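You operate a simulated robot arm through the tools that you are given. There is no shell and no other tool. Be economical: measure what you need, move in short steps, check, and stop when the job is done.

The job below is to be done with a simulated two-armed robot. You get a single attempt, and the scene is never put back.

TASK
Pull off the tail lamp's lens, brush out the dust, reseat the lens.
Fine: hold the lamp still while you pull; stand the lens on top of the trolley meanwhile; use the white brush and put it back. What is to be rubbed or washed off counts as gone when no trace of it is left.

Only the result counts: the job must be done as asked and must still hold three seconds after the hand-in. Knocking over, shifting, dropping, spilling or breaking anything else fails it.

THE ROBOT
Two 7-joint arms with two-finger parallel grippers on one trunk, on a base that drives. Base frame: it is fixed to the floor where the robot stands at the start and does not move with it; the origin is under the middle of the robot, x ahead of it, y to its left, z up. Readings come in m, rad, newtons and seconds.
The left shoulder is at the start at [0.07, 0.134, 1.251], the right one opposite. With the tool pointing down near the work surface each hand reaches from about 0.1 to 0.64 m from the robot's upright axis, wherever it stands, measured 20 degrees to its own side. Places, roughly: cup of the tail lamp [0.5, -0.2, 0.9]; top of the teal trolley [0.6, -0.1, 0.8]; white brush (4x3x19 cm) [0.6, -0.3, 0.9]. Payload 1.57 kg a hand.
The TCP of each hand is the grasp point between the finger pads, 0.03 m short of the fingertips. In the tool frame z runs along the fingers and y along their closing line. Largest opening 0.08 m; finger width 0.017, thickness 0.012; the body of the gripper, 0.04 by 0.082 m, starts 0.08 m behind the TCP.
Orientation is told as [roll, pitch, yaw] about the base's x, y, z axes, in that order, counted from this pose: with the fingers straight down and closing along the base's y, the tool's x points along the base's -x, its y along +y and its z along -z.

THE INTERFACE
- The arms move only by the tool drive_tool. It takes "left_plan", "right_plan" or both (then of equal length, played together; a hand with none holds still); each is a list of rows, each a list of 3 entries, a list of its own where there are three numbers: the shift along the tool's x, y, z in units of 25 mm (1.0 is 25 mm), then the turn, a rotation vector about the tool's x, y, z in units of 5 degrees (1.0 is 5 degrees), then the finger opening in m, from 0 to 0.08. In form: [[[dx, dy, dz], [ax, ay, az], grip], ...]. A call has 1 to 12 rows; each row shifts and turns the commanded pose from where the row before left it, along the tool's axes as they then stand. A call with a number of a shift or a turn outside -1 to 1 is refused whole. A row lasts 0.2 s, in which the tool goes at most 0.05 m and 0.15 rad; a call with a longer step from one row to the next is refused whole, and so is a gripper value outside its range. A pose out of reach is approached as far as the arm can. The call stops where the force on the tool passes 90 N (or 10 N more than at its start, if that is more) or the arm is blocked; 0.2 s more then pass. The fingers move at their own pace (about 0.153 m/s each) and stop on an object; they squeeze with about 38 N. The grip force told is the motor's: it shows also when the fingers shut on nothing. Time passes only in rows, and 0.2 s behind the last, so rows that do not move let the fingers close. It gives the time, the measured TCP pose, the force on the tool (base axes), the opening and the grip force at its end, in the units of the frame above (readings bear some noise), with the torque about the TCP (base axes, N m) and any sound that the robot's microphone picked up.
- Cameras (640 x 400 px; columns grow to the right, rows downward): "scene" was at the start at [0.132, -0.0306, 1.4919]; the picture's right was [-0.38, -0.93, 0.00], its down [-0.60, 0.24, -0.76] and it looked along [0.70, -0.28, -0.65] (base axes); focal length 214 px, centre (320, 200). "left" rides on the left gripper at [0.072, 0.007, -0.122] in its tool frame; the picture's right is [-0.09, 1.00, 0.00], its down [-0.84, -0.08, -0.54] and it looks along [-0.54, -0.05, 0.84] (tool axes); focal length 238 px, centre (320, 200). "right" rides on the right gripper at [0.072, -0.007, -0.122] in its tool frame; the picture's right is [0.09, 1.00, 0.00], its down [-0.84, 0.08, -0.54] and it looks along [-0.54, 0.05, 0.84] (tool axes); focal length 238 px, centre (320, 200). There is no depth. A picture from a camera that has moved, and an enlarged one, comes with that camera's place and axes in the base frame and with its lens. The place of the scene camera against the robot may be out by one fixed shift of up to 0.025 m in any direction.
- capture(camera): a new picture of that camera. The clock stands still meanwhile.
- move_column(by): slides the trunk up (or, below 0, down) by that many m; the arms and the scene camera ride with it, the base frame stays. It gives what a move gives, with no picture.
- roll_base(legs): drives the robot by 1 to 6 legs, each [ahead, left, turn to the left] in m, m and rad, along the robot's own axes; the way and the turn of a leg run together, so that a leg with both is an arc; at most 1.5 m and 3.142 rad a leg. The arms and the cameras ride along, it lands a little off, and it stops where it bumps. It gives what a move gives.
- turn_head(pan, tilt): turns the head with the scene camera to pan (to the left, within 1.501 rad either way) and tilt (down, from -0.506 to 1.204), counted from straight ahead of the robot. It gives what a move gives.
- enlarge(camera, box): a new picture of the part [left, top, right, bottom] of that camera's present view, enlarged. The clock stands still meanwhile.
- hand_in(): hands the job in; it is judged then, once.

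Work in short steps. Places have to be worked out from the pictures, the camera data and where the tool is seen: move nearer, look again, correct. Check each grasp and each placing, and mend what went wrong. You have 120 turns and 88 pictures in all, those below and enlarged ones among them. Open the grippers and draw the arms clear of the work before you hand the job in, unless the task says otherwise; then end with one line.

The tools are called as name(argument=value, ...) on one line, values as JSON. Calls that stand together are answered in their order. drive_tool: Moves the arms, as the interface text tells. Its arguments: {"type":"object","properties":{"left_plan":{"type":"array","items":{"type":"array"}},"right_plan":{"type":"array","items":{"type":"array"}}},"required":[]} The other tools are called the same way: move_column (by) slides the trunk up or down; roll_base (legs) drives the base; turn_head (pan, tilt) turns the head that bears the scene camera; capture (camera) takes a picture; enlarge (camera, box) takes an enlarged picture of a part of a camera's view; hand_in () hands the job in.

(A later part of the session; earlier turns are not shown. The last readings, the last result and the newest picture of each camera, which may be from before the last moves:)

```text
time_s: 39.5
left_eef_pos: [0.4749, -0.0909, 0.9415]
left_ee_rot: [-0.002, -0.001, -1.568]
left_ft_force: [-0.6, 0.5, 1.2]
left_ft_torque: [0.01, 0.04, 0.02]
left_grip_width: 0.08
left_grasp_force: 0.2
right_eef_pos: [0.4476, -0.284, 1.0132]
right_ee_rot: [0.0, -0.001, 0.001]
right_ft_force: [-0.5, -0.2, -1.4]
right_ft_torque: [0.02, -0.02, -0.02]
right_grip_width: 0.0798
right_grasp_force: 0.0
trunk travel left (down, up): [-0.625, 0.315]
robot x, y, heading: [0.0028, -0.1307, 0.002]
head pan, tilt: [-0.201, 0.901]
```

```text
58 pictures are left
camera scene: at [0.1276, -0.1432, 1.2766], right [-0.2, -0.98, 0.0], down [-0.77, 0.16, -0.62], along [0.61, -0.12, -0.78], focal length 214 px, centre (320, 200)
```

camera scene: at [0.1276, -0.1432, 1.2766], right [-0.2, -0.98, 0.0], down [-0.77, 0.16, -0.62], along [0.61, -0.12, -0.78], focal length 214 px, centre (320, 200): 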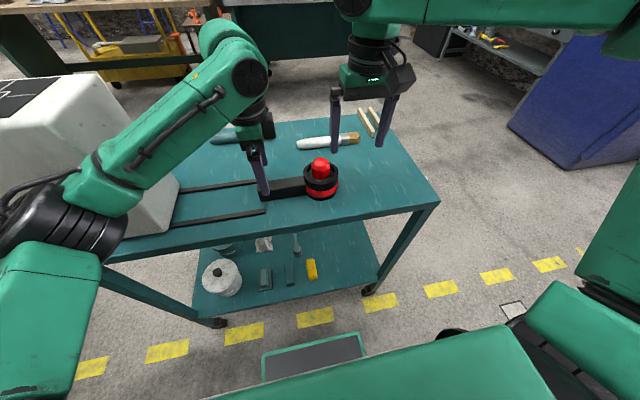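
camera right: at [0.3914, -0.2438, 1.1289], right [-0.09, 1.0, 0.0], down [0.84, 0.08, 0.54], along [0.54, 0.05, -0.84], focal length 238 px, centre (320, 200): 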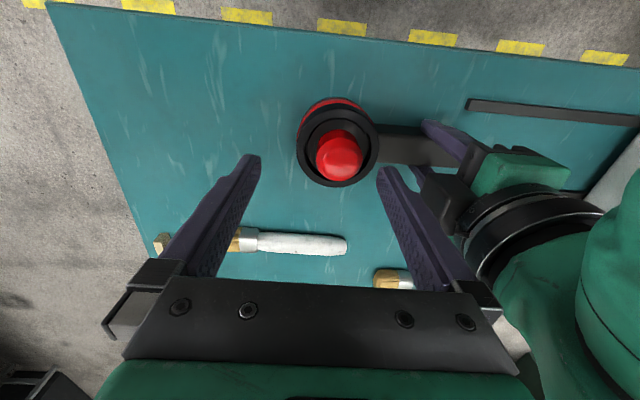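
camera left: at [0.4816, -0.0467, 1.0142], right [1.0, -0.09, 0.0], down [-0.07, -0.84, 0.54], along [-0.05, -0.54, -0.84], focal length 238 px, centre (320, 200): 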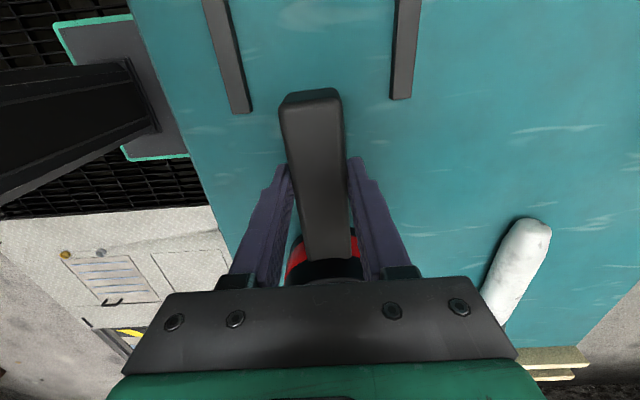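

Now I'll try the right hand over the lens at (0.476, -0.221, ~1.0), the point it couldn't reach before.

drive_tool(right_plan=[[[-0.37, 0.83, 0], [0, 0, 0], 0.08], [[-0.37, 0.83, 0], [0, 0, 0], 0.08], [[-0.37, 0.83, 0], [0, 0, 0], 0.08]])

capture(camera="right")

```text
time_s: 40.3
left_eef_pos: [0.477, -0.091, 0.9405]
left_ee_rot: [-0.002, -0.001, -1.569]
left_ft_force: [-0.2, 0.3, 0.6]
left_ft_torque: [-0.01, 0.02, 0.01]
left_grip_width: 0.0801
left_grasp_force: 0.0
right_eef_pos: [0.4708, -0.2312, 1.0116]
right_ee_rot: [-0.003, -0.003, 0.004]
right_ft_force: [-0.2, 0.5, 0.3]
right_ft_torque: [-0.01, -0.01, 0.0]
right_grip_width: 0.0801
right_grasp_force: 0.0
right hand out of reach, approached as far as the arm can: row 3
trunk travel left (down, up): [-0.625, 0.315]
robot x, y, heading: [-0.0025, -0.131, 0.005]
head pan, tilt: [-0.201, 0.901]
```

```text
57 pictures are left
camera right: at [0.399, -0.2395, 1.1338], right [-0.1, 1.0, 0.0], down [0.84, 0.08, 0.54], along [0.54, 0.05, -0.84], focal length 238 px, centre (320, 200)
```

right: 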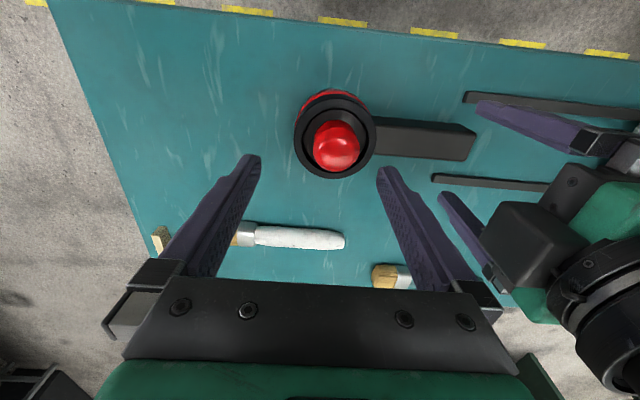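

Lowering the trunk barely changed the limit, which points back to arm clearance. As a test I'll move the left hand up and away, then retry the right.

drive_tool(left_plan=[[[1, 0, -0.8], [0, 0, 0], 0.08], [[1, 0, -0.8], [0, 0, 0], 0.08], [[1, 0, -0.8], [0, 0, 0], 0.08], [[1, 0, -0.8], [0, 0, 0], 0.08], [[1, 0, 0], [0, 0, 0], 0.08], [[1, 0, 0], [0, 0, 0], 0.08]])

drive_tool(right_plan=[[[-0.1, 0.2, 0], [0, 0, 0], 0.08], [[-0.1, 0.2, 0.3], [0, 0, 0], 0.08]])

```text
time_s: 41.7
left_eef_pos: [0.4732, 0.0593, 1.0217]
left_ee_rot: [-0.002, -0.001, -1.568]
left_ft_force: [0.2, 0.5, 0.2]
left_ft_torque: [0.01, 0.02, 0.03]
left_grip_width: 0.0803
left_grasp_force: 0.1
right_eef_pos: [0.4699, -0.2308, 1.0127]
right_ee_rot: [-0.001, -0.003, 0.007]
right_ft_force: [-0.2, 0.5, 0.5]
right_ft_torque: [-0.04, 0.01, 0.0]
right_grip_width: 0.08
right_grasp_force: 0.1
trunk travel left (down, up): [-0.625, 0.315]
robot x, y, heading: [-0.0041, -0.1324, -0.0]
head pan, tilt: [-0.201, 0.901]
```

```text
time_s: 42.3
left_eef_pos: [0.4751, 0.0587, 1.0223]
left_ee_rot: [0.0, 0.0, -1.567]
left_ft_force: [0.7, -1.1, 0.2]
left_ft_torque: [-0.02, -0.02, -0.05]
left_grip_width: 0.08
left_grasp_force: 0.1
right_eef_pos: [0.4702, -0.2271, 1.0033]
right_ee_rot: [0.003, -0.002, 0.002]
right_ft_force: [1.3, -0.1, 0.4]
right_ft_torque: [0.03, -0.01, 0.03]
right_grip_width: 0.0799
right_grasp_force: 0.1
right hand out of reach, approached as far as the arm can: row 1, 2
trunk travel left (down, up): [-0.625, 0.315]
robot x, y, heading: [-0.0006, -0.1288, 0.004]
head pan, tilt: [-0.201, 0.901]
```

Still limited with the left hand away, so it is the right arm itself and needs more room on its own side. I'll raise it and roll the base back 0.08 m to the left as a compromise between the two arms.

drive_tool(right_plan=[[[0.3, -0.5, -1], [0, 0, 0], 0.08], [[0.3, -0.5, -1], [0, 0, 0], 0.08], [[0.3, -0.5, -0.5], [0, 0, 0], 0.08]])

roll_base(legs=[[0, 0.08, 0]])

drive_tool(right_plan=[[[-0.5, 0, 0.5], [0, 0, 0], 0.08], [[-0.5, -0.3, 0.5], [0, 0, 0], 0.08], [[0, -0.3, 0.5], [0, 0, 0], 0.08], [[0, -0.3, 0.5], [0, 0, 0], 0.08]])

capture(camera="right")

```text
time_s: 43.1
left_eef_pos: [0.4748, 0.0576, 1.0211]
left_ee_rot: [0.0, 0.0, -1.566]
left_ft_force: [-0.6, 0.2, 0.1]
left_ft_torque: [0.02, 0.01, 0.0]
left_grip_width: 0.0801
left_grasp_force: 0.0
right_eef_pos: [0.4467, -0.2658, 1.0656]
right_ee_rot: [0.002, 0.001, 0.002]
right_ft_force: [0.5, -0.3, -0.4]
right_ft_torque: [0.03, -0.04, 0.02]
right_grip_width: 0.0797
right_grasp_force: 0.0
trunk travel left (down, up): [-0.625, 0.315]
robot x, y, heading: [0.0009, -0.1317, 0.006]
head pan, tilt: [-0.201, 0.901]
```

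```text
time_s: 44.2
left_eef_pos: [0.4745, 0.1026, 1.0225]
left_ee_rot: [0.006, -0.006, -1.596]
left_ft_force: [1.4, -18.0, 2.9]
left_ft_torque: [1.75, 0.23, 0.69]
left_grip_width: 0.08
left_grasp_force: 0.0
right_eef_pos: [0.4465, -0.2083, 1.0647]
right_ee_rot: [0.006, -0.003, -0.001]
right_ft_force: [0.4, 0.8, -0.1]
right_ft_torque: [-0.01, -0.01, 0.01]
right_grip_width: 0.0799
right_grasp_force: 0.1
trunk travel left (down, up): [-0.625, 0.315]
robot x, y, heading: [0.0004, -0.0663, -0.005]
head pan, tilt: [-0.201, 0.901]
stopped in leg 1: the robot was blocked; the commanded pose is now the measured one
```

```text
time_s: 45.2
left_eef_pos: [0.4747, 0.1019, 1.022]
left_ee_rot: [0.003, -0.004, -1.591]
left_ft_force: [1.0, -23.2, 3.4]
left_ft_torque: [2.29, 0.24, 0.92]
left_grip_width: 0.0798
left_grasp_force: 0.1
right_eef_pos: [0.4709, -0.2319, 1.0139]
right_ee_rot: [0.007, 0.0, -0.002]
right_ft_force: [-0.3, 0.2, -0.4]
right_ft_torque: [0.01, 0.02, 0.03]
right_grip_width: 0.0801
right_grasp_force: 0.1
trunk travel left (down, up): [-0.625, 0.315]
robot x, y, heading: [-0.003, -0.0661, -0.002]
head pan, tilt: [-0.201, 0.901]
```

```text
56 pictures are left
camera right: at [0.3999, -0.2396, 1.1359], right [-0.09, 1.0, 0.01], down [0.84, 0.07, 0.54], along [0.54, 0.05, -0.84], focal length 238 px, centre (320, 200)
```

right: 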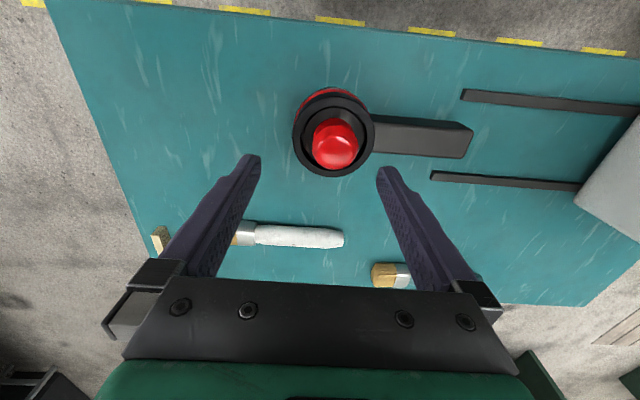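

The left gripper touched the white box (23 N). I'll back it off at once and check the box.

drive_tool(left_plan=[[[-0.8, 0, 0], [0, 0, 0], 0.08], [[-0.8, 0, 0], [0, 0, 0], 0.08], [[0, 0, -1], [0, 0, 0], 0.08], [[0, 0, -1], [0, 0, 0], 0.08], [[0, 0, -1], [0, 0, 0], 0.08]])

capture(camera="scene")

```text
time_s: 46.4
left_eef_pos: [0.4734, 0.0692, 1.097]
left_ee_rot: [0.001, -0.01, -1.589]
left_ft_force: [-0.5, -0.4, 0.4]
left_ft_torque: [0.03, -0.02, -0.03]
left_grip_width: 0.0799
left_grasp_force: 0.0
right_eef_pos: [0.472, -0.2255, 1.0163]
right_ee_rot: [0.0, -0.004, -0.002]
right_ft_force: [-0.7, 0.5, 0.2]
right_ft_torque: [-0.01, -0.04, 0.0]
right_grip_width: 0.0799
right_grasp_force: 0.0
trunk travel left (down, up): [-0.625, 0.315]
robot x, y, heading: [0.0002, -0.0686, -0.001]
head pan, tilt: [-0.201, 0.901]
```

```text
55 pictures are left
camera scene: at [0.1269, -0.0812, 1.2765], right [-0.2, -0.98, 0.0], down [-0.77, 0.16, -0.62], along [0.61, -0.13, -0.78], focal length 214 px, centre (320, 200)
```

scene: 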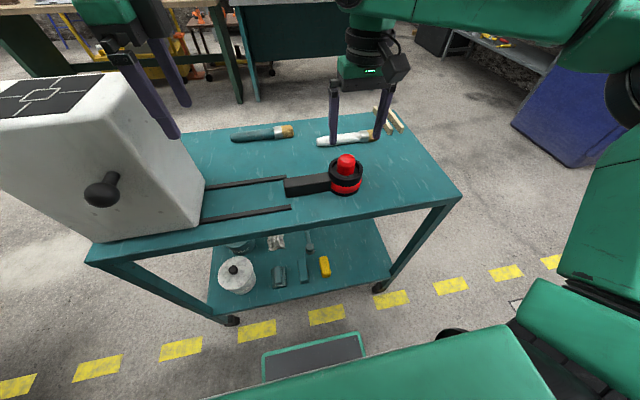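

The box looks to be in place. I'll check that precisely by measuring the visible rail length against the start picture (about 0.207 m).

enlarge(camera="right", box=[420, 60, 640, 220])

enlarge(camera="scene", box=[160, 140, 320, 250])

```text
2.50 times, centred on (530, 140) of right
camera zoom: at [0.3992, -0.2332, 1.1375], right [-0.09, 1.0, 0.0], down [0.84, 0.08, 0.54], along [0.54, 0.05, -0.84], focal length 596 px, centre (-205, 350)
```

zoom: 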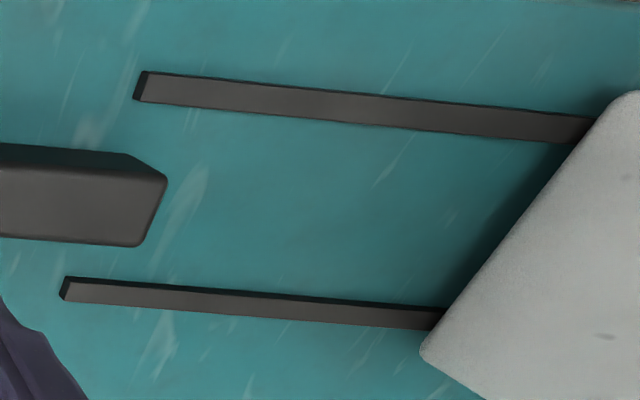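

```text
3.64 times, centred on (240, 195) of scene
camera zoom: at [0.1269, -0.0812, 1.2765], right [-0.2, -0.98, 0.0], down [-0.77, 0.16, -0.62], along [0.61, -0.13, -0.78], focal length 780 px, centre (611, 218)
```

zoom: 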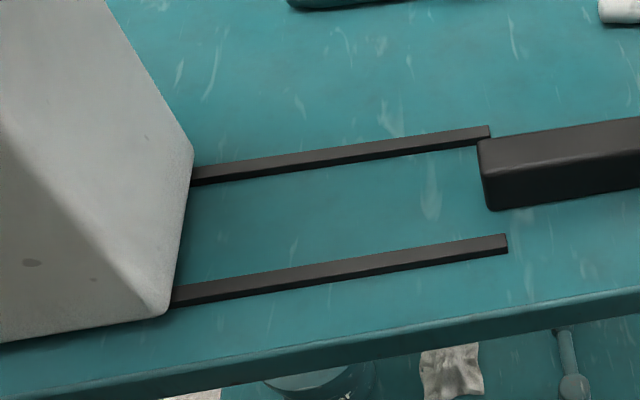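

The rail length measures about 0.21 m, the same as at the start, so the box hasn't moved. The right hand now reaches the lens area. I'll bring the left hand back over the handle.

drive_tool(left_plan=[[[-0.9, 0, 0.4], [0, 0, -0.12], 0.08], [[-0.9, 0, 0.6], [0, 0, -0.12], 0.08], [[-0.9, 0, 0.8], [0, 0, 0], 0.08], [[-0.9, 0, 0.8], [0, 0, 0], 0.08], [[-0.9, 0, 0.8], [0, 0, 0], 0.08], [[-0.9, 0, 0.9], [0, 0, 0], 0.08], [[-0.9, 0, 0.9], [0, 0, 0], 0.08], [[-0.2, 0, 0.8], [0, 0, 0], 0.08]])

capture(camera="left")

```text
time_s: 48.2
left_eef_pos: [0.4649, -0.097, 0.9514]
left_ee_rot: [0.01, -0.008, -1.568]
left_ft_force: [-0.1, 0.4, 1.0]
left_ft_torque: [0.01, -0.01, -0.01]
left_grip_width: 0.0801
left_grasp_force: 0.0
right_eef_pos: [0.4638, -0.2261, 1.0203]
right_ee_rot: [-0.001, -0.01, 0.001]
right_ft_force: [-0.3, 0.6, -0.4]
right_ft_torque: [0.02, -0.02, 0.01]
right_grip_width: 0.0798
right_grasp_force: 0.1
trunk travel left (down, up): [-0.625, 0.315]
robot x, y, heading: [0.0001, -0.0646, -0.002]
head pan, tilt: [-0.201, 0.901]
```

```text
52 pictures are left
camera left: at [0.4695, -0.0246, 1.0727], right [1.0, -0.09, 0.01], down [-0.08, -0.83, 0.55], along [-0.04, -0.55, -0.84], focal length 238 px, centre (320, 200)
```

left: 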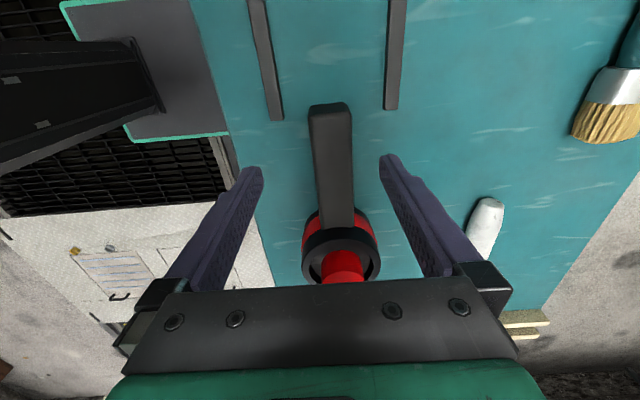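

Both hands drifted about 8 mm in x, so the arms may be touching each other somewhere. I'll look at the scene.

capture(camera="scene")

```text
51 pictures are left
camera scene: at [0.1171, -0.0818, 1.2774], right [-0.2, -0.98, 0.0], down [-0.76, 0.16, -0.63], along [0.62, -0.12, -0.78], focal length 214 px, centre (320, 200)
```

scene: 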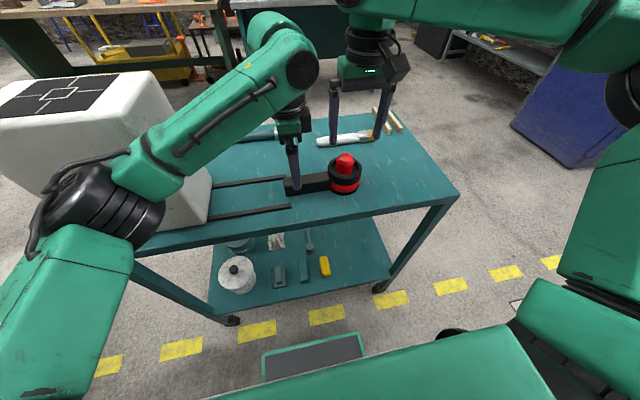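

The robot body pitched back slightly: with the trunk low, the left elbow is pressing on the box or the trolley. I'll reverse that left move and then raise the trunk again.

drive_tool(left_plan=[[[0.2, 0, -0.8], [0, 0, 0], 0.08], [[0.5, 0, -0.9], [0, 0, 0], 0.08], [[0.5, 0, -0.9], [0, 0, 0], 0.08], [[0.5, 0, -0.9], [0, 0, 0], 0.08], [[0.5, 0, -0.9], [0, 0, 0], 0.08], [[0.5, 0, -0.9], [0, 0, 0], 0.08]], right_plan=[[[0, 0, -0.8], [0, 0, 0], 0.08], [[0, 0, -0.8], [0, 0, 0], 0.08], [[0, 0, -0.8], [0, 0, 0], 0.08], [[0, 0, 0], [0, 0, 0], 0.08], [[0, 0, 0], [0, 0, 0], 0.08], [[0, 0, 0], [0, 0, 0], 0.08]])

move_column(by=0.2)

capture(camera="scene")

```text
time_s: 49.6
left_eef_pos: [0.4726, -0.0255, 1.0789]
left_ee_rot: [0.002, -0.011, -1.569]
left_ft_force: [0.6, -0.1, 0.0]
left_ft_torque: [-0.01, 0.04, 0.0]
left_grip_width: 0.0799
left_grasp_force: 0.1
right_eef_pos: [0.4717, -0.2243, 1.0768]
right_ee_rot: [-0.003, -0.001, 0.0]
right_ft_force: [-0.1, -0.4, 0.1]
right_ft_torque: [0.01, -0.02, -0.01]
right_grip_width: 0.0798
right_grasp_force: 0.0
trunk travel left (down, up): [-0.625, 0.315]
robot x, y, heading: [-0.0021, -0.0698, -0.005]
head pan, tilt: [-0.201, 0.901]
```

```text
time_s: 51.8
left_eef_pos: [0.474, -0.0265, 1.2793]
left_ee_rot: [0.001, -0.01, -1.569]
left_ft_force: [0.2, 0.1, 0.1]
left_ft_torque: [-0.03, 0.01, -0.01]
left_grip_width: 0.0802
left_grasp_force: 0.1
right_eef_pos: [0.472, -0.2247, 1.2755]
right_ee_rot: [0.001, 0.0, -0.002]
right_ft_force: [0.2, 0.2, -0.3]
right_ft_torque: [0.0, -0.02, -0.01]
right_grip_width: 0.0799
right_grasp_force: 0.1
trunk travel left (down, up): [-0.825, 0.115]
robot x, y, heading: [-0.0004, -0.0654, -0.009]
head pan, tilt: [-0.201, 0.901]
```

```text
50 pictures are left
camera scene: at [0.1277, -0.0802, 1.4765], right [-0.2, -0.98, 0.0], down [-0.77, 0.16, -0.62], along [0.61, -0.13, -0.78], focal length 214 px, centre (320, 200)
```

scene: 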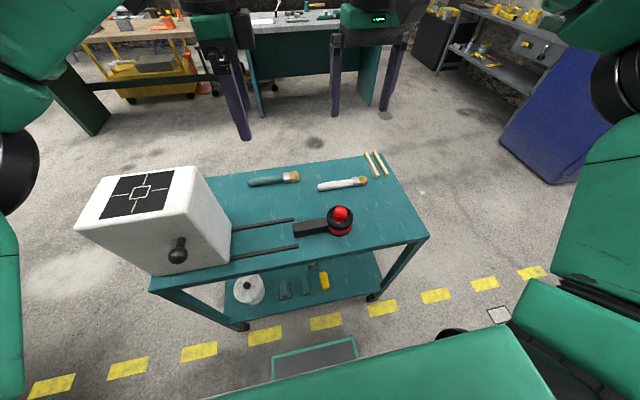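

Nothing has moved and the body is back in place. With the trunk up, I'll lower the left hand over the handle again.

drive_tool(left_plan=[[[-0.25, 0, 0.95], [0.11, 0, 0], 0.08], [[-0.25, 0, 0.95], [0, 0, 0], 0.08], [[-0.25, 0, 0.95], [0, 0, 0], 0.08], [[-0.25, 0, 0.95], [0, 0, 0], 0.08], [[-0.25, 0, 0.95], [0, 0, 0], 0.08], [[-0.25, 0, 0.95], [0, 0, 0], 0.08], [[-0.25, 0, 0.95], [0, 0, 0], 0.08], [[-0.25, 0, 0.95], [0, 0, 0], 0.08], [[-0.25, 0, 0.95], [0, 0, 0], 0.08], [[-0.25, 0, 0.95], [0, 0, 0], 0.08], [[-0.2, 0, 0.95], [0, 0, 0], 0.08]])

drive_tool(left_plan=[[[0, 0, 0.9], [0, 0, 0], 0.08], [[0, 0, 0.9], [0, 0, 0], 0.08], [[0, 0, 0.7], [0, 0, 0], 0.08]])

capture(camera="left")

capture(camera="scene")

```text
time_s: 54.2
left_eef_pos: [0.4713, -0.0967, 1.0192]
left_ee_rot: [-0.009, -0.01, -1.569]
left_ft_force: [0.4, -0.5, 0.7]
left_ft_torque: [-0.02, -0.01, 0.0]
left_grip_width: 0.0801
left_grasp_force: 0.1
right_eef_pos: [0.4718, -0.2258, 1.2755]
right_ee_rot: [-0.001, -0.001, 0.0]
right_ft_force: [0.2, -0.4, 0.6]
right_ft_torque: [0.0, -0.02, 0.01]
right_grip_width: 0.0802
right_grasp_force: 0.0
trunk travel left (down, up): [-0.825, 0.115]
robot x, y, heading: [0.0025, -0.0644, -0.0]
head pan, tilt: [-0.201, 0.901]
```

```text
time_s: 55.0
left_eef_pos: [0.469, -0.0971, 0.9549]
left_ee_rot: [-0.009, -0.011, -1.568]
left_ft_force: [0.2, 0.5, 0.0]
left_ft_torque: [0.01, 0.0, -0.02]
left_grip_width: 0.08
left_grasp_force: 0.0
right_eef_pos: [0.4721, -0.2248, 1.2763]
right_ee_rot: [-0.003, 0.0, -0.001]
right_ft_force: [0.1, -0.2, 0.4]
right_ft_torque: [-0.01, -0.03, -0.05]
right_grip_width: 0.0799
right_grasp_force: 0.0
trunk travel left (down, up): [-0.825, 0.115]
robot x, y, heading: [0.001, -0.0664, -0.006]
head pan, tilt: [-0.201, 0.901]
```

```text
49 pictures are left
camera left: at [0.4773, -0.0241, 1.077], right [1.0, -0.09, -0.01], down [-0.07, -0.83, 0.55], along [-0.06, -0.55, -0.83], focal length 238 px, centre (320, 200)
```

left: 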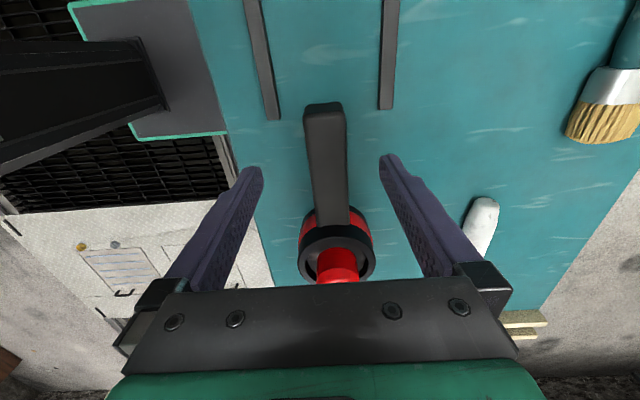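

```text
48 pictures are left
camera scene: at [0.1276, -0.0802, 1.4765], right [-0.2, -0.98, 0.0], down [-0.77, 0.16, -0.62], along [0.61, -0.13, -0.78], focal length 214 px, centre (320, 200)
```

scene: 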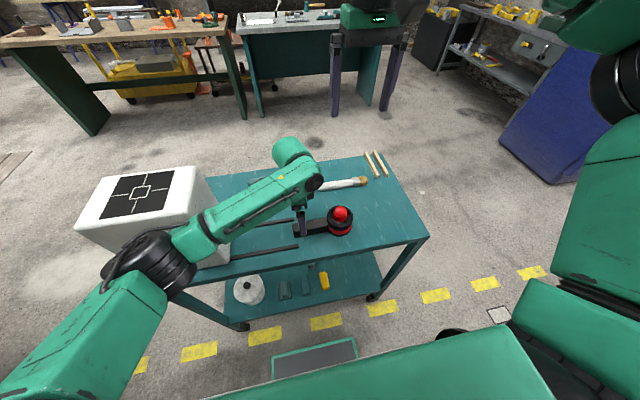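

No pushing this time. I'll correct the small tilt, centre on the handle and descend to grip height.

drive_tool(left_plan=[[[0, 0.15, 0.8], [-0.1, 0.13, 0], 0.08], [[0.1, 0.1, 0.8], [0, 0, 0], 0.08], [[0.1, 0, 0.8], [0, 0, 0], 0.08]])

capture(camera="left")

```text
time_s: 55.8
left_eef_pos: [0.478, -0.0927, 0.896]
left_ee_rot: [0.002, 0.002, -1.569]
left_ft_force: [-0.9, 0.1, -1.1]
left_ft_torque: [-0.01, -0.01, -0.04]
left_grip_width: 0.08
left_grasp_force: 0.0
right_eef_pos: [0.4714, -0.226, 1.2759]
right_ee_rot: [0.0, 0.001, 0.0]
right_ft_force: [0.6, 0.7, -0.6]
right_ft_torque: [0.01, 0.02, 0.02]
right_grip_width: 0.0801
right_grasp_force: 0.1
trunk travel left (down, up): [-0.825, 0.115]
robot x, y, heading: [0.0038, -0.0617, -0.0]
head pan, tilt: [-0.201, 0.901]
```

```text
47 pictures are left
camera left: at [0.4833, -0.0206, 1.0179], right [1.0, -0.09, 0.0], down [-0.08, -0.84, 0.54], along [-0.05, -0.54, -0.84], focal length 238 px, centre (320, 200)
```

left: 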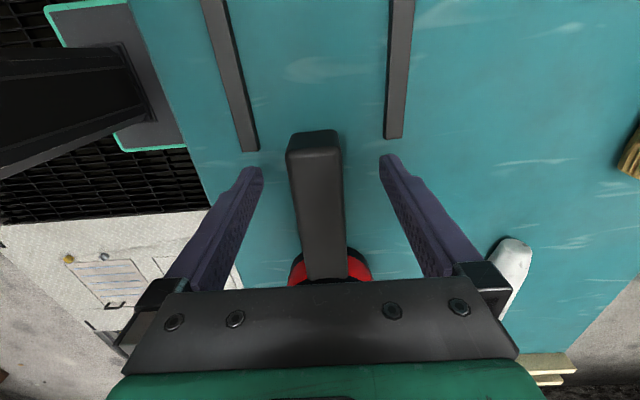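

The handle sits 3–4 mm to one side, so I'll shift, lower slightly and close.

drive_tool(left_plan=[[[-0.1, -0.13, 0.16], [0, 0, 0], 0.08], [[0, 0, 0], [0, 0, 0], 0.04], [[0, 0, 0], [0, 0, 0], 0.0], [[0, 0, 0], [0, 0, 0], 0.0]])

drive_tool(right_plan=[[[-0.08, 0.1, 1], [0, 0, 0], 0.08], [[-0.08, 0.1, 1], [0, 0, 0], 0.08], [[0, 0, 1], [0, 0, 0], 0.08], [[0, 0, 1], [0, 0, 0], 0.08], [[0, 0, 1], [0, 0, 0], 0.08], [[0, 0, 1], [0, 0, 0], 0.08], [[0, 0, 1], [0, 0, 0], 0.08], [[0, 0, 1], [0, 0, 0], 0.08], [[0, 0, 1], [0, 0, 0], 0.08], [[0, 0, 1], [0, 0, 0], 0.08], [[0, 0, 1], [0, 0, 0], 0.08]])

capture(camera="right")

enlarge(camera="scene", box=[260, 140, 420, 260])

```text
time_s: 56.8
left_eef_pos: [0.4738, -0.0946, 0.8914]
left_ee_rot: [0.0, 0.002, -1.569]
left_ft_force: [0.2, -0.5, 1.0]
left_ft_torque: [0.07, -0.01, 0.19]
left_grip_width: 0.0335
left_grasp_force: 37.9
right_eef_pos: [0.4708, -0.2251, 1.2759]
right_ee_rot: [0.0, -0.001, -0.001]
right_ft_force: [-0.9, 0.2, 1.4]
right_ft_torque: [-0.01, -0.02, 0.0]
right_grip_width: 0.0803
right_grasp_force: 0.0
trunk travel left (down, up): [-0.825, 0.115]
robot x, y, heading: [0.0019, -0.0663, -0.003]
head pan, tilt: [-0.201, 0.901]
```

```text
time_s: 59.2
left_eef_pos: [0.4741, -0.0938, 0.8909]
left_ee_rot: [0.001, 0.001, -1.569]
left_ft_force: [0.4, -0.6, 0.4]
left_ft_torque: [-0.08, -0.01, 0.21]
left_grip_width: 0.0336
left_grasp_force: 37.9
right_eef_pos: [0.475, -0.2216, 0.9996]
right_ee_rot: [-0.002, -0.002, 0.001]
right_ft_force: [-0.3, 0.1, 0.0]
right_ft_torque: [0.01, 0.03, 0.01]
right_grip_width: 0.08
right_grasp_force: 0.1
trunk travel left (down, up): [-0.825, 0.115]
robot x, y, heading: [0.0018, -0.0677, -0.001]
head pan, tilt: [-0.201, 0.901]
```

```text
46 pictures are left
camera right: at [0.404, -0.2281, 1.1216], right [-0.09, 1.0, 0.0], down [0.84, 0.08, 0.54], along [0.54, 0.05, -0.84], focal length 238 px, centre (320, 200)
```

right: 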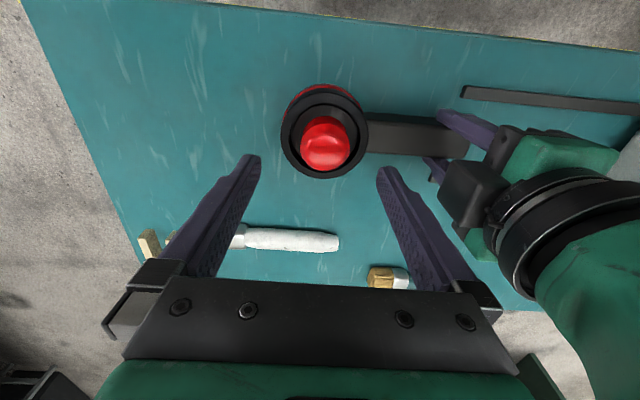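

```text
3.33 times, centred on (340, 200) of scene
camera zoom: at [0.1278, -0.0803, 1.4765], right [-0.2, -0.98, 0.0], down [-0.77, 0.16, -0.62], along [0.61, -0.13, -0.78], focal length 715 px, centre (253, 200)
```

zoom: 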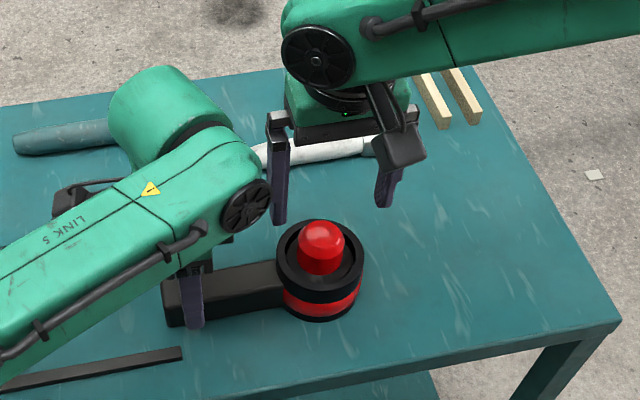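

Both hands reach now, and the lens reads about (0.473, -0.217). I'll lower the right hand to about 0.937 around it.

drive_tool(right_plan=[[[0.08, 0.18, 0.8], [0, 0, 0], 0.08], [[0, 0, 0.8], [0, 0, 0], 0.08], [[0, 0, 0.5], [0, 0, 0], 0.08], [[0, 0, 0.4], [0, 0, 0], 0.08]])

capture(camera="right")

enlarge(camera="scene", box=[280, 160, 400, 250])

```text
time_s: 60.2
left_eef_pos: [0.4742, -0.0939, 0.8925]
left_ee_rot: [-0.001, 0.003, -1.568]
left_ft_force: [1.8, -1.2, 1.8]
left_ft_torque: [0.01, -0.04, 0.26]
left_grip_width: 0.0332
left_grasp_force: 38.1
right_eef_pos: [0.465, -0.2233, 0.9448]
right_ee_rot: [0.001, -0.001, -0.002]
right_ft_force: [-0.5, -1.3, -0.7]
right_ft_torque: [-0.02, -0.03, -0.01]
right_grip_width: 0.0801
right_grasp_force: 0.0
right hand out of reach, approached as far as the arm can: row 3, 4
trunk travel left (down, up): [-0.825, 0.115]
robot x, y, heading: [-0.0004, -0.069, -0.002]
head pan, tilt: [-0.201, 0.901]
```

```text
44 pictures are left
camera right: at [0.3933, -0.2305, 1.0666], right [-0.09, 1.0, 0.0], down [0.84, 0.08, 0.54], along [0.54, 0.05, -0.84], focal length 238 px, centre (320, 200)
```

right: 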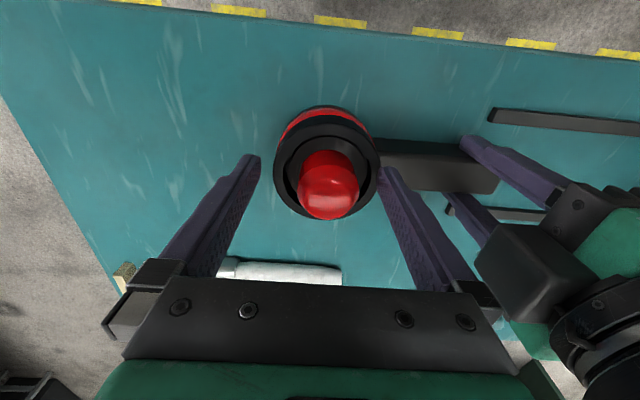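

```text
4.44 times, centred on (340, 205) of scene
camera zoom: at [0.1277, -0.0803, 1.4765], right [-0.2, -0.98, 0.0], down [-0.77, 0.16, -0.62], along [0.61, -0.13, -0.78], focal length 953 px, centre (231, 178)
```

zoom: 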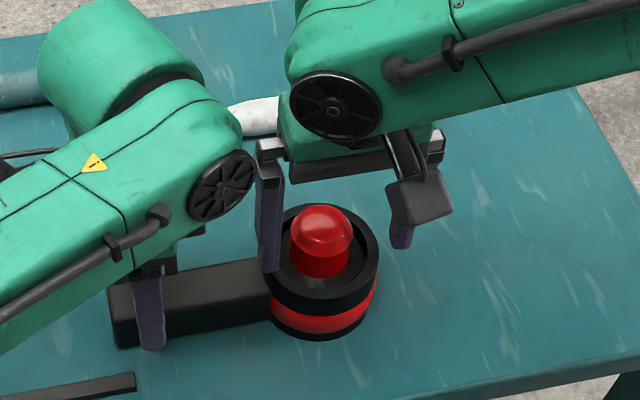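

The right arm again stops short at (0.465, -0.223, 0.945), a forward limit. I'll tilt the hand 15° so the fingers point forward and the wrist sits back, which keeps the pads parallel to the lens axis.

drive_tool(right_plan=[[[0, 0, -0.3], [0, -1, 0], 0.08], [[0, 0, 0], [0, -1, 0], 0.08], [[0, 0, 0], [0, -1, 0], 0.08], [[-0.2, 0.24, 0.3], [0, 0, 0], 0.08], [[0, 0, 0.4], [0, 0, 0], 0.08]])

capture(camera="right")

enlarge(camera="scene", box=[280, 160, 400, 250])

```text
time_s: 61.4
left_eef_pos: [0.4728, -0.0942, 0.8912]
left_ee_rot: [0.001, 0.002, -1.57]
left_ft_force: [0.0, 0.7, 2.2]
left_ft_torque: [0.01, 0.0, -0.03]
left_grip_width: 0.0336
left_grasp_force: 37.5
right_eef_pos: [0.4754, -0.2167, 0.9382]
right_ee_rot: [-0.002, -0.264, 0.001]
right_ft_force: [-0.3, 0.3, -0.2]
right_ft_torque: [0.01, 0.0, -0.04]
right_grip_width: 0.0802
right_grasp_force: 0.1
trunk travel left (down, up): [-0.825, 0.115]
robot x, y, heading: [-0.0034, -0.0708, -0.0]
head pan, tilt: [-0.201, 0.901]
```

```text
42 pictures are left
camera right: at [0.3737, -0.2239, 1.0365], right [-0.09, 1.0, -0.02], down [0.67, 0.08, 0.74], along [0.74, 0.05, -0.67], focal length 238 px, centre (320, 200)
```

right: 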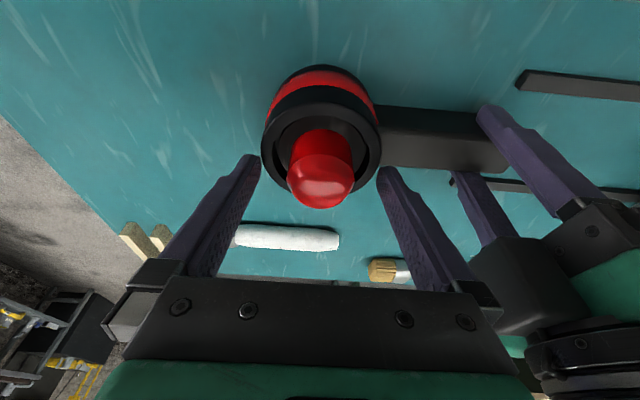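

```text
4.44 times, centred on (340, 205) of scene
camera zoom: at [0.1276, -0.0801, 1.4765], right [-0.2, -0.98, 0.0], down [-0.77, 0.16, -0.62], along [0.61, -0.13, -0.78], focal length 953 px, centre (231, 178)
```

zoom: 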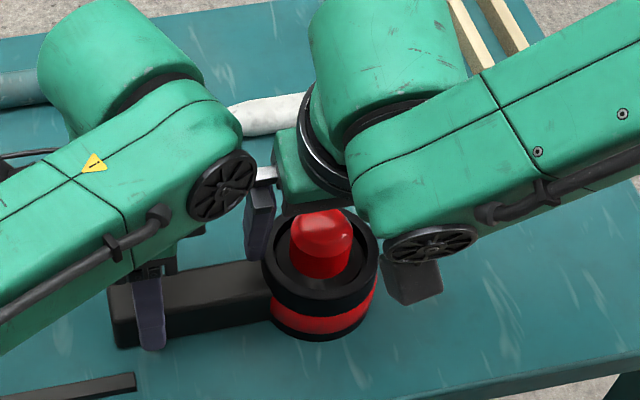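

That reached (0.475, -0.217, 0.938), and the lens is centred between the fingers. I'll ease back 6 mm, drop 8 mm and close on it.

drive_tool(right_plan=[[[0.3, -0.04, 0.25], [0, 0, 0], 0.08], [[0, 0, 0], [0, 0, 0], 0.05], [[0, 0, 0], [0, 0, 0], 0.03], [[0, 0, 0], [0, 0, 0], 0.0], [[0, 0, 0], [0, 0, 0], 0.0]])

capture(camera="right")

```text
time_s: 62.6
left_eef_pos: [0.4732, -0.0936, 0.8905]
left_ee_rot: [0.001, 0.001, -1.569]
left_ft_force: [2.9, -7.8, -3.0]
left_ft_torque: [0.62, 0.01, 0.18]
left_grip_width: 0.0334
left_grasp_force: 37.7
right_eef_pos: [0.4698, -0.2182, 0.9295]
right_ee_rot: [0.001, -0.265, 0.0]
right_ft_force: [2.0, 7.9, 14.8]
right_ft_torque: [0.51, -0.13, 0.39]
right_grip_width: 0.0755
right_grasp_force: 37.3
trunk travel left (down, up): [-0.825, 0.115]
robot x, y, heading: [-0.0017, -0.0615, -0.002]
head pan, tilt: [-0.201, 0.901]
```

```text
40 pictures are left
camera right: at [0.3681, -0.2245, 1.0291], right [-0.09, 1.0, -0.02], down [0.67, 0.08, 0.74], along [0.74, 0.05, -0.67], focal length 238 px, centre (320, 200)
```

right: 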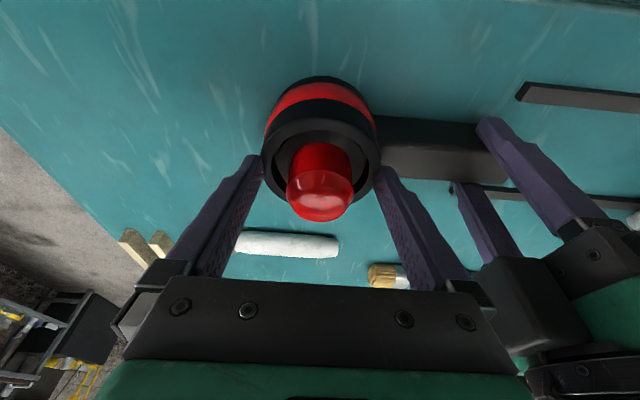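

It closed on the cup's outer rim (75.5 mm), so the rim is higher than I estimated. I'll open, rise 2 cm and close again.

drive_tool(right_plan=[[[0, 0, 0], [0, 0, 0], 0.08], [[0, 0, 0], [0, 0, 0], 0.08], [[-0.18, 0, -0.75], [0, 0, 0], 0.08], [[0, 0, 0], [0, 0, 0], 0.05], [[0, 0, 0], [0, 0, 0], 0.03], [[0, 0, 0], [0, 0, 0], 0.0], [[0, 0, 0], [0, 0, 0], 0.0]])

capture(camera="right")

```text
time_s: 64.2
left_eef_pos: [0.474, -0.0935, 0.8936]
left_ee_rot: [0.001, 0.001, -1.57]
left_ft_force: [0.9, -1.7, 2.2]
left_ft_torque: [-0.42, -0.01, 0.18]
left_grip_width: 0.0336
left_grasp_force: 38.2
right_eef_pos: [0.4672, -0.2184, 0.9486]
right_ee_rot: [0.001, -0.263, 0.001]
right_ft_force: [-0.1, -0.7, 0.4]
right_ft_torque: [-0.03, 0.04, -0.01]
right_grip_width: 0.0355
right_grasp_force: 38.6
trunk travel left (down, up): [-0.825, 0.115]
robot x, y, heading: [0.001, -0.0631, -0.007]
head pan, tilt: [-0.201, 0.901]
```

```text
39 pictures are left
camera right: at [0.3676, -0.2249, 1.0478], right [-0.09, 1.0, -0.02], down [0.67, 0.08, 0.74], along [0.74, 0.05, -0.67], focal length 238 px, centre (320, 200)
```

right: 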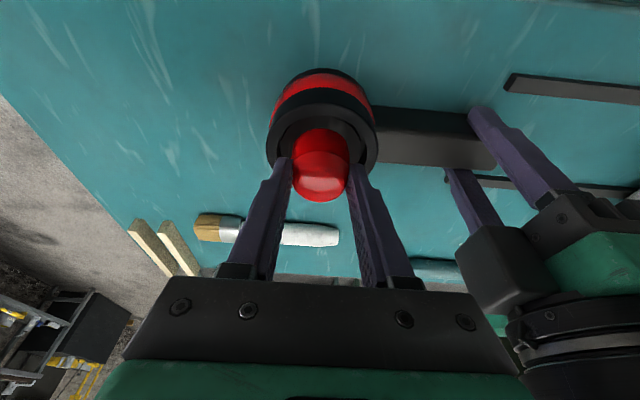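

The lens is gripped at 35.5 mm. I'll pull it straight up slowly while the left hand holds the lamp.

drive_tool(right_plan=[[[-0.08, 0, -0.3], [0, 0, 0], 0.0], [[-0.08, 0, -0.3], [0, 0, 0], 0.0], [[-0.08, 0, -0.3], [0, 0, 0], 0.0]])

capture(camera="right")

```text
time_s: 65.0
left_eef_pos: [0.4732, -0.0943, 0.8915]
left_ee_rot: [-0.001, 0.001, -1.568]
left_ft_force: [2.1, -1.3, 1.0]
left_ft_torque: [-0.19, -0.04, 0.21]
left_grip_width: 0.0332
left_grasp_force: 37.9
right_eef_pos: [0.4685, -0.2179, 0.9721]
right_ee_rot: [0.0, -0.26, -0.001]
right_ft_force: [-0.1, -0.4, 0.3]
right_ft_torque: [0.02, 0.01, -0.01]
right_grip_width: 0.0
right_grasp_force: 21.3
trunk travel left (down, up): [-0.825, 0.115]
robot x, y, heading: [-0.0005, -0.0643, 0.001]
head pan, tilt: [-0.201, 0.901]
```

```text
38 pictures are left
camera right: at [0.3676, -0.2256, 1.0711], right [-0.09, 1.0, -0.02], down [0.67, 0.08, 0.74], along [0.74, 0.05, -0.67], focal length 238 px, centre (320, 200)
```

right: 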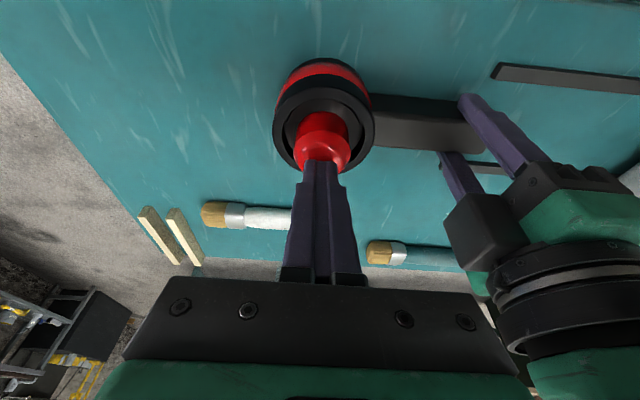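

It slipped off the rounded top, so I need a lower grip just above the rim. I'll reopen to 6 cm, go lower in small steps and watch for rim contact.

drive_tool(right_plan=[[[0, 0, 0], [0, 0, 0], 0.065], [[0, 0, 0], [0, 0, 0], 0.065], [[0.2, 0, 0.57], [0, 0, 0], 0.065], [[0.2, 0, 0.57], [0, 0, 0], 0.065]])

drive_tool(right_plan=[[[0.04, 0, 0.155], [0, 0, 0], 0.065], [[0, 0, 0], [0, 0, 0], 0.065]])

enlarge(camera="right", box=[220, 60, 420, 260])

```text
time_s: 66.0
left_eef_pos: [0.4743, -0.0952, 0.8914]
left_ee_rot: [0.001, 0.001, -1.569]
left_ft_force: [1.2, -1.3, 2.4]
left_ft_torque: [0.05, -0.03, 0.13]
left_grip_width: 0.0333
left_grasp_force: 38.4
right_eef_pos: [0.4649, -0.219, 0.9417]
right_ee_rot: [0.0, -0.263, -0.002]
right_ft_force: [0.4, -0.5, 0.7]
right_ft_torque: [-0.03, 0.02, -0.02]
right_grip_width: 0.0651
right_grasp_force: 0.1
trunk travel left (down, up): [-0.825, 0.115]
robot x, y, heading: [-0.003, -0.0658, -0.006]
head pan, tilt: [-0.201, 0.901]
```

```text
time_s: 66.6
left_eef_pos: [0.4741, -0.0935, 0.8919]
left_ee_rot: [-0.002, 0.002, -1.569]
left_ft_force: [5.6, -2.6, -0.7]
left_ft_torque: [0.15, -0.03, 0.47]
left_grip_width: 0.0337
left_grasp_force: 37.7
right_eef_pos: [0.4665, -0.2184, 0.9391]
right_ee_rot: [0.001, -0.266, 0.0]
right_ft_force: [-2.7, -0.5, 10.2]
right_ft_torque: [0.01, 0.07, 0.2]
right_grip_width: 0.0644
right_grasp_force: 0.2
trunk travel left (down, up): [-0.825, 0.115]
robot x, y, heading: [-0.0009, -0.0653, -0.004]
head pan, tilt: [-0.201, 0.901]
```

```text
2.00 times, centred on (320, 160) of right
camera zoom: at [0.3654, -0.2251, 1.0379], right [-0.09, 1.0, -0.02], down [0.67, 0.08, 0.74], along [0.74, 0.05, -0.67], focal length 477 px, centre (320, 280)
```

zoom: 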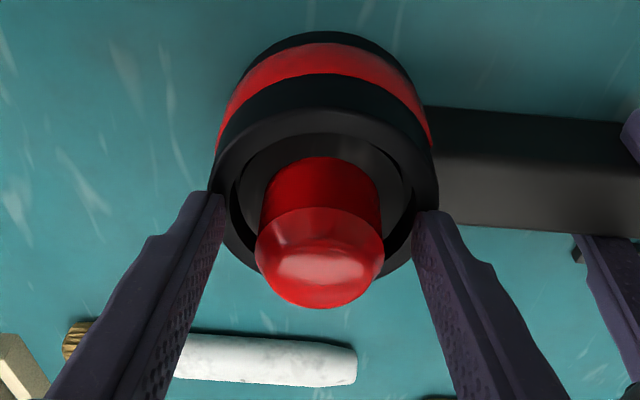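

The tips touch the rim at TCP 0.939, so the rim is at z≈0.91. The cup axis is (0.471, -0.217). I'll rise 2 mm, close, and pull in small steps while watching the force.

drive_tool(right_plan=[[[-0.03, 0.05, -0.1], [0, 0, 0], 0.05], [[0, 0, 0], [0, 0, 0], 0.03], [[0, 0, 0], [0, 0, 0], 0.0], [[0, 0, 0], [0, 0, 0], 0.0]])

drive_tool(right_plan=[[[-0.02, 0, -0.1], [0, 0, 0], 0.0], [[0, 0, 0], [0, 0, 0], 0.0]])

drive_tool(right_plan=[[[-0.02, 0, -0.1], [0, 0, 0], 0.0], [[0, 0, 0], [0, 0, 0], 0.0]])

```text
time_s: 67.6
left_eef_pos: [0.474, -0.0931, 0.8918]
left_ee_rot: [-0.001, 0.001, -1.57]
left_ft_force: [-0.2, 0.5, 2.3]
left_ft_torque: [0.06, 0.02, 0.0]
left_grip_width: 0.0332
left_grasp_force: 37.8
right_eef_pos: [0.4657, -0.2175, 0.9414]
right_ee_rot: [-0.002, -0.264, 0.001]
right_ft_force: [0.3, -0.5, 0.7]
right_ft_torque: [-0.01, 0.0, 0.01]
right_grip_width: 0.0365
right_grasp_force: 38.0
trunk travel left (down, up): [-0.825, 0.115]
robot x, y, heading: [-0.002, -0.0621, -0.01]
head pan, tilt: [-0.201, 0.901]
```

```text
time_s: 68.2
left_eef_pos: [0.474, -0.0936, 0.8915]
left_ee_rot: [0.0, 0.002, -1.57]
left_ft_force: [-0.6, -0.7, 3.9]
left_ft_torque: [-0.29, 0.04, 0.01]
left_grip_width: 0.0333
left_grasp_force: 37.9
right_eef_pos: [0.4669, -0.2176, 0.9428]
right_ee_rot: [-0.001, -0.262, -0.001]
right_ft_force: [0.2, -0.4, -3.4]
right_ft_torque: [0.0, 0.02, -0.03]
right_grip_width: 0.0365
right_grasp_force: 38.2
trunk travel left (down, up): [-0.825, 0.115]
robot x, y, heading: [-0.005, -0.0664, -0.004]
head pan, tilt: [-0.201, 0.901]
```

```text
time_s: 68.8
left_eef_pos: [0.4744, -0.0937, 0.892]
left_ee_rot: [0.001, 0.002, -1.571]
left_ft_force: [0.9, -1.4, 1.2]
left_ft_torque: [-0.01, 0.01, 0.12]
left_grip_width: 0.0332
left_grasp_force: 38.2
right_eef_pos: [0.4652, -0.2173, 0.946]
right_ee_rot: [0.0, -0.264, -0.001]
right_ft_force: [0.5, 0.9, -0.5]
right_ft_torque: [-0.02, 0.03, 0.03]
right_grip_width: 0.0367
right_grasp_force: 38.4
trunk travel left (down, up): [-0.825, 0.115]
robot x, y, heading: [0.0044, -0.066, -0.006]
head pan, tilt: [-0.201, 0.901]
```

The hand rose 5 mm with almost no force. I'll check whether the lens came with it or slipped.

enlarge(camera="right", box=[220, 60, 420, 260])

enlarge(camera="scene", box=[300, 180, 380, 250])

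```text
2.00 times, centred on (320, 160) of right
camera zoom: at [0.3656, -0.2245, 1.0448], right [-0.09, 1.0, -0.02], down [0.67, 0.08, 0.74], along [0.74, 0.05, -0.67], focal length 477 px, centre (320, 280)
```

zoom: 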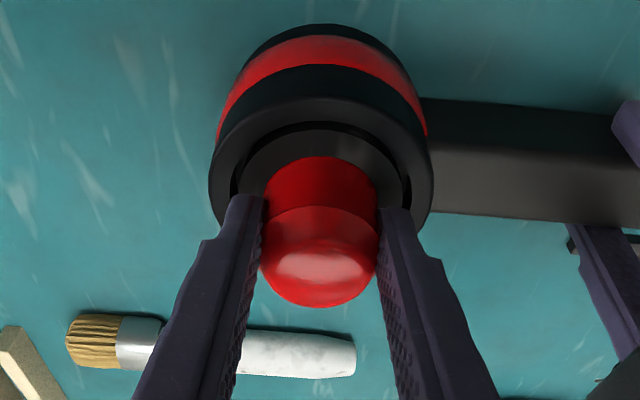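

```text
5.71 times, centred on (340, 215) of scene
camera zoom: at [0.1278, -0.0806, 1.4765], right [-0.2, -0.98, 0.0], down [-0.77, 0.16, -0.62], along [0.61, -0.13, -0.78], focal length 1226 px, centre (206, 114)
```

zoom: 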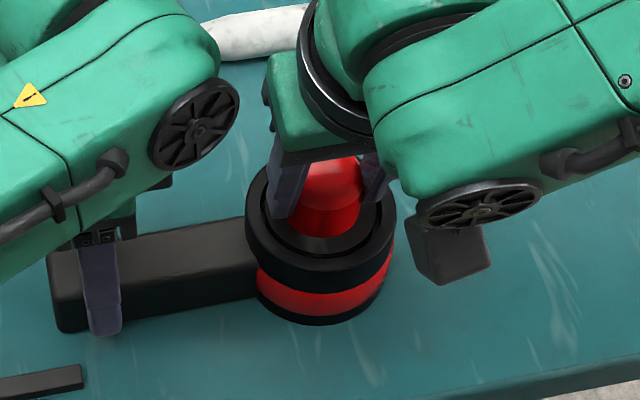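

The lens is moving with the hand: it stayed put in the wrist view while the ring dropped away. I'll keep pulling slowly.

drive_tool(right_plan=[[[-0.03, 0, -0.1], [0, 0, 0], 0.0], [[-0.03, 0, -0.1], [0, 0, 0], 0.0], [[-0.03, 0, -0.1], [0, 0, 0], 0.0], [[-0.03, 0, -0.1], [0, 0, 0], 0.0], [[0, 0, 0], [0, 0, 0], 0.0]])

enlarge(camera="right", box=[220, 60, 420, 260])

```text
time_s: 70.0
left_eef_pos: [0.4738, -0.0944, 0.8924]
left_ee_rot: [0.0, 0.0, -1.568]
left_ft_force: [1.4, -0.9, 2.1]
left_ft_torque: [-0.04, -0.02, 0.12]
left_grip_width: 0.0337
left_grasp_force: 37.6
right_eef_pos: [0.4658, -0.2177, 0.9555]
right_ee_rot: [-0.001, -0.263, 0.0]
right_ft_force: [0.3, -0.4, -0.1]
right_ft_torque: [-0.03, 0.0, -0.02]
right_grip_width: 0.036
right_grasp_force: 37.6
trunk travel left (down, up): [-0.825, 0.115]
robot x, y, heading: [-0.0012, -0.0657, -0.002]
head pan, tilt: [-0.201, 0.901]
```

```text
2.00 times, centred on (320, 160) of right
camera zoom: at [0.3661, -0.2245, 1.0552], right [-0.09, 1.0, -0.02], down [0.67, 0.08, 0.74], along [0.74, 0.05, -0.67], focal length 477 px, centre (320, 280)
```

zoom: 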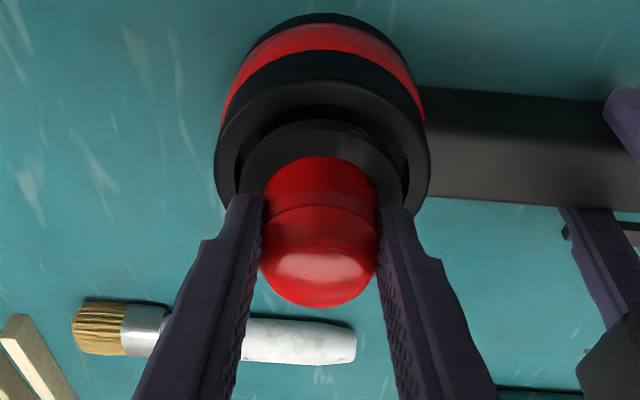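

The lens and its black flange are rising out of the cup, with the view between the fingers unchanged. I'll lift further.

drive_tool(right_plan=[[[-0.06, 0, -0.2], [0, 0, 0], 0.0], [[-0.06, 0, -0.2], [0, 0, 0], 0.0], [[-0.08, 0, -0.3], [0, 0, 0], 0.0], [[-0.08, 0, -0.3], [0, 0, 0], 0.0], [[-0.13, 0, -0.5], [0, 0, 0], 0.0], [[-0.13, 0, -0.5], [0, 0, 0], 0.0]])

capture(camera="right")

enlarge(camera="scene", box=[280, 150, 400, 250])

```text
time_s: 71.4
left_eef_pos: [0.4744, -0.0939, 0.8914]
left_ee_rot: [0.001, 0.003, -1.568]
left_ft_force: [2.4, -1.3, 2.3]
left_ft_torque: [-0.06, -0.01, 0.16]
left_grip_width: 0.0334
left_grasp_force: 37.7
right_eef_pos: [0.4653, -0.2184, 1.0082]
right_ee_rot: [-0.001, -0.262, 0.001]
right_ft_force: [-0.9, 0.1, -0.4]
right_ft_torque: [-0.03, 0.01, 0.0]
right_grip_width: 0.0363
right_grasp_force: 38.0
trunk travel left (down, up): [-0.825, 0.115]
robot x, y, heading: [-0.0035, -0.0693, -0.006]
head pan, tilt: [-0.201, 0.901]
```

```text
33 pictures are left
camera right: at [0.365, -0.2243, 1.1068], right [-0.09, 1.0, -0.02], down [0.67, 0.08, 0.74], along [0.74, 0.05, -0.67], focal length 238 px, centre (320, 200)
```

right: 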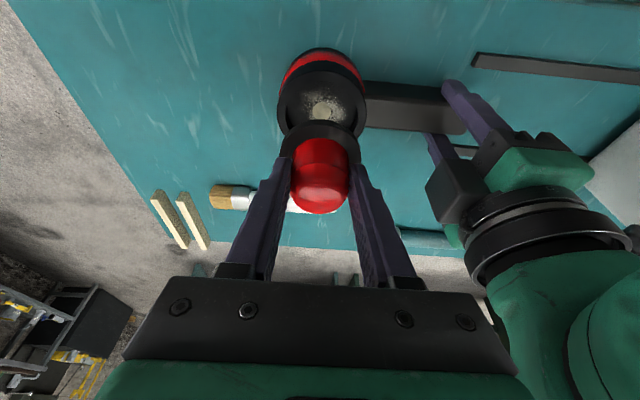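

```text
4.00 times, centred on (340, 200) of scene
camera zoom: at [0.1277, -0.0807, 1.4765], right [-0.2, -0.98, 0.0], down [-0.77, 0.16, -0.62], along [0.61, -0.13, -0.78], focal length 858 px, centre (240, 200)
```

zoom: 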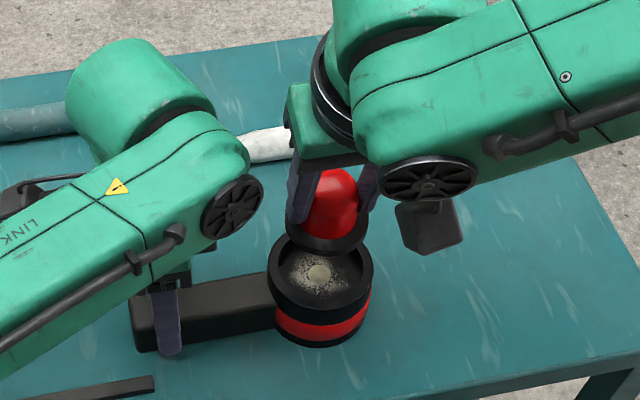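

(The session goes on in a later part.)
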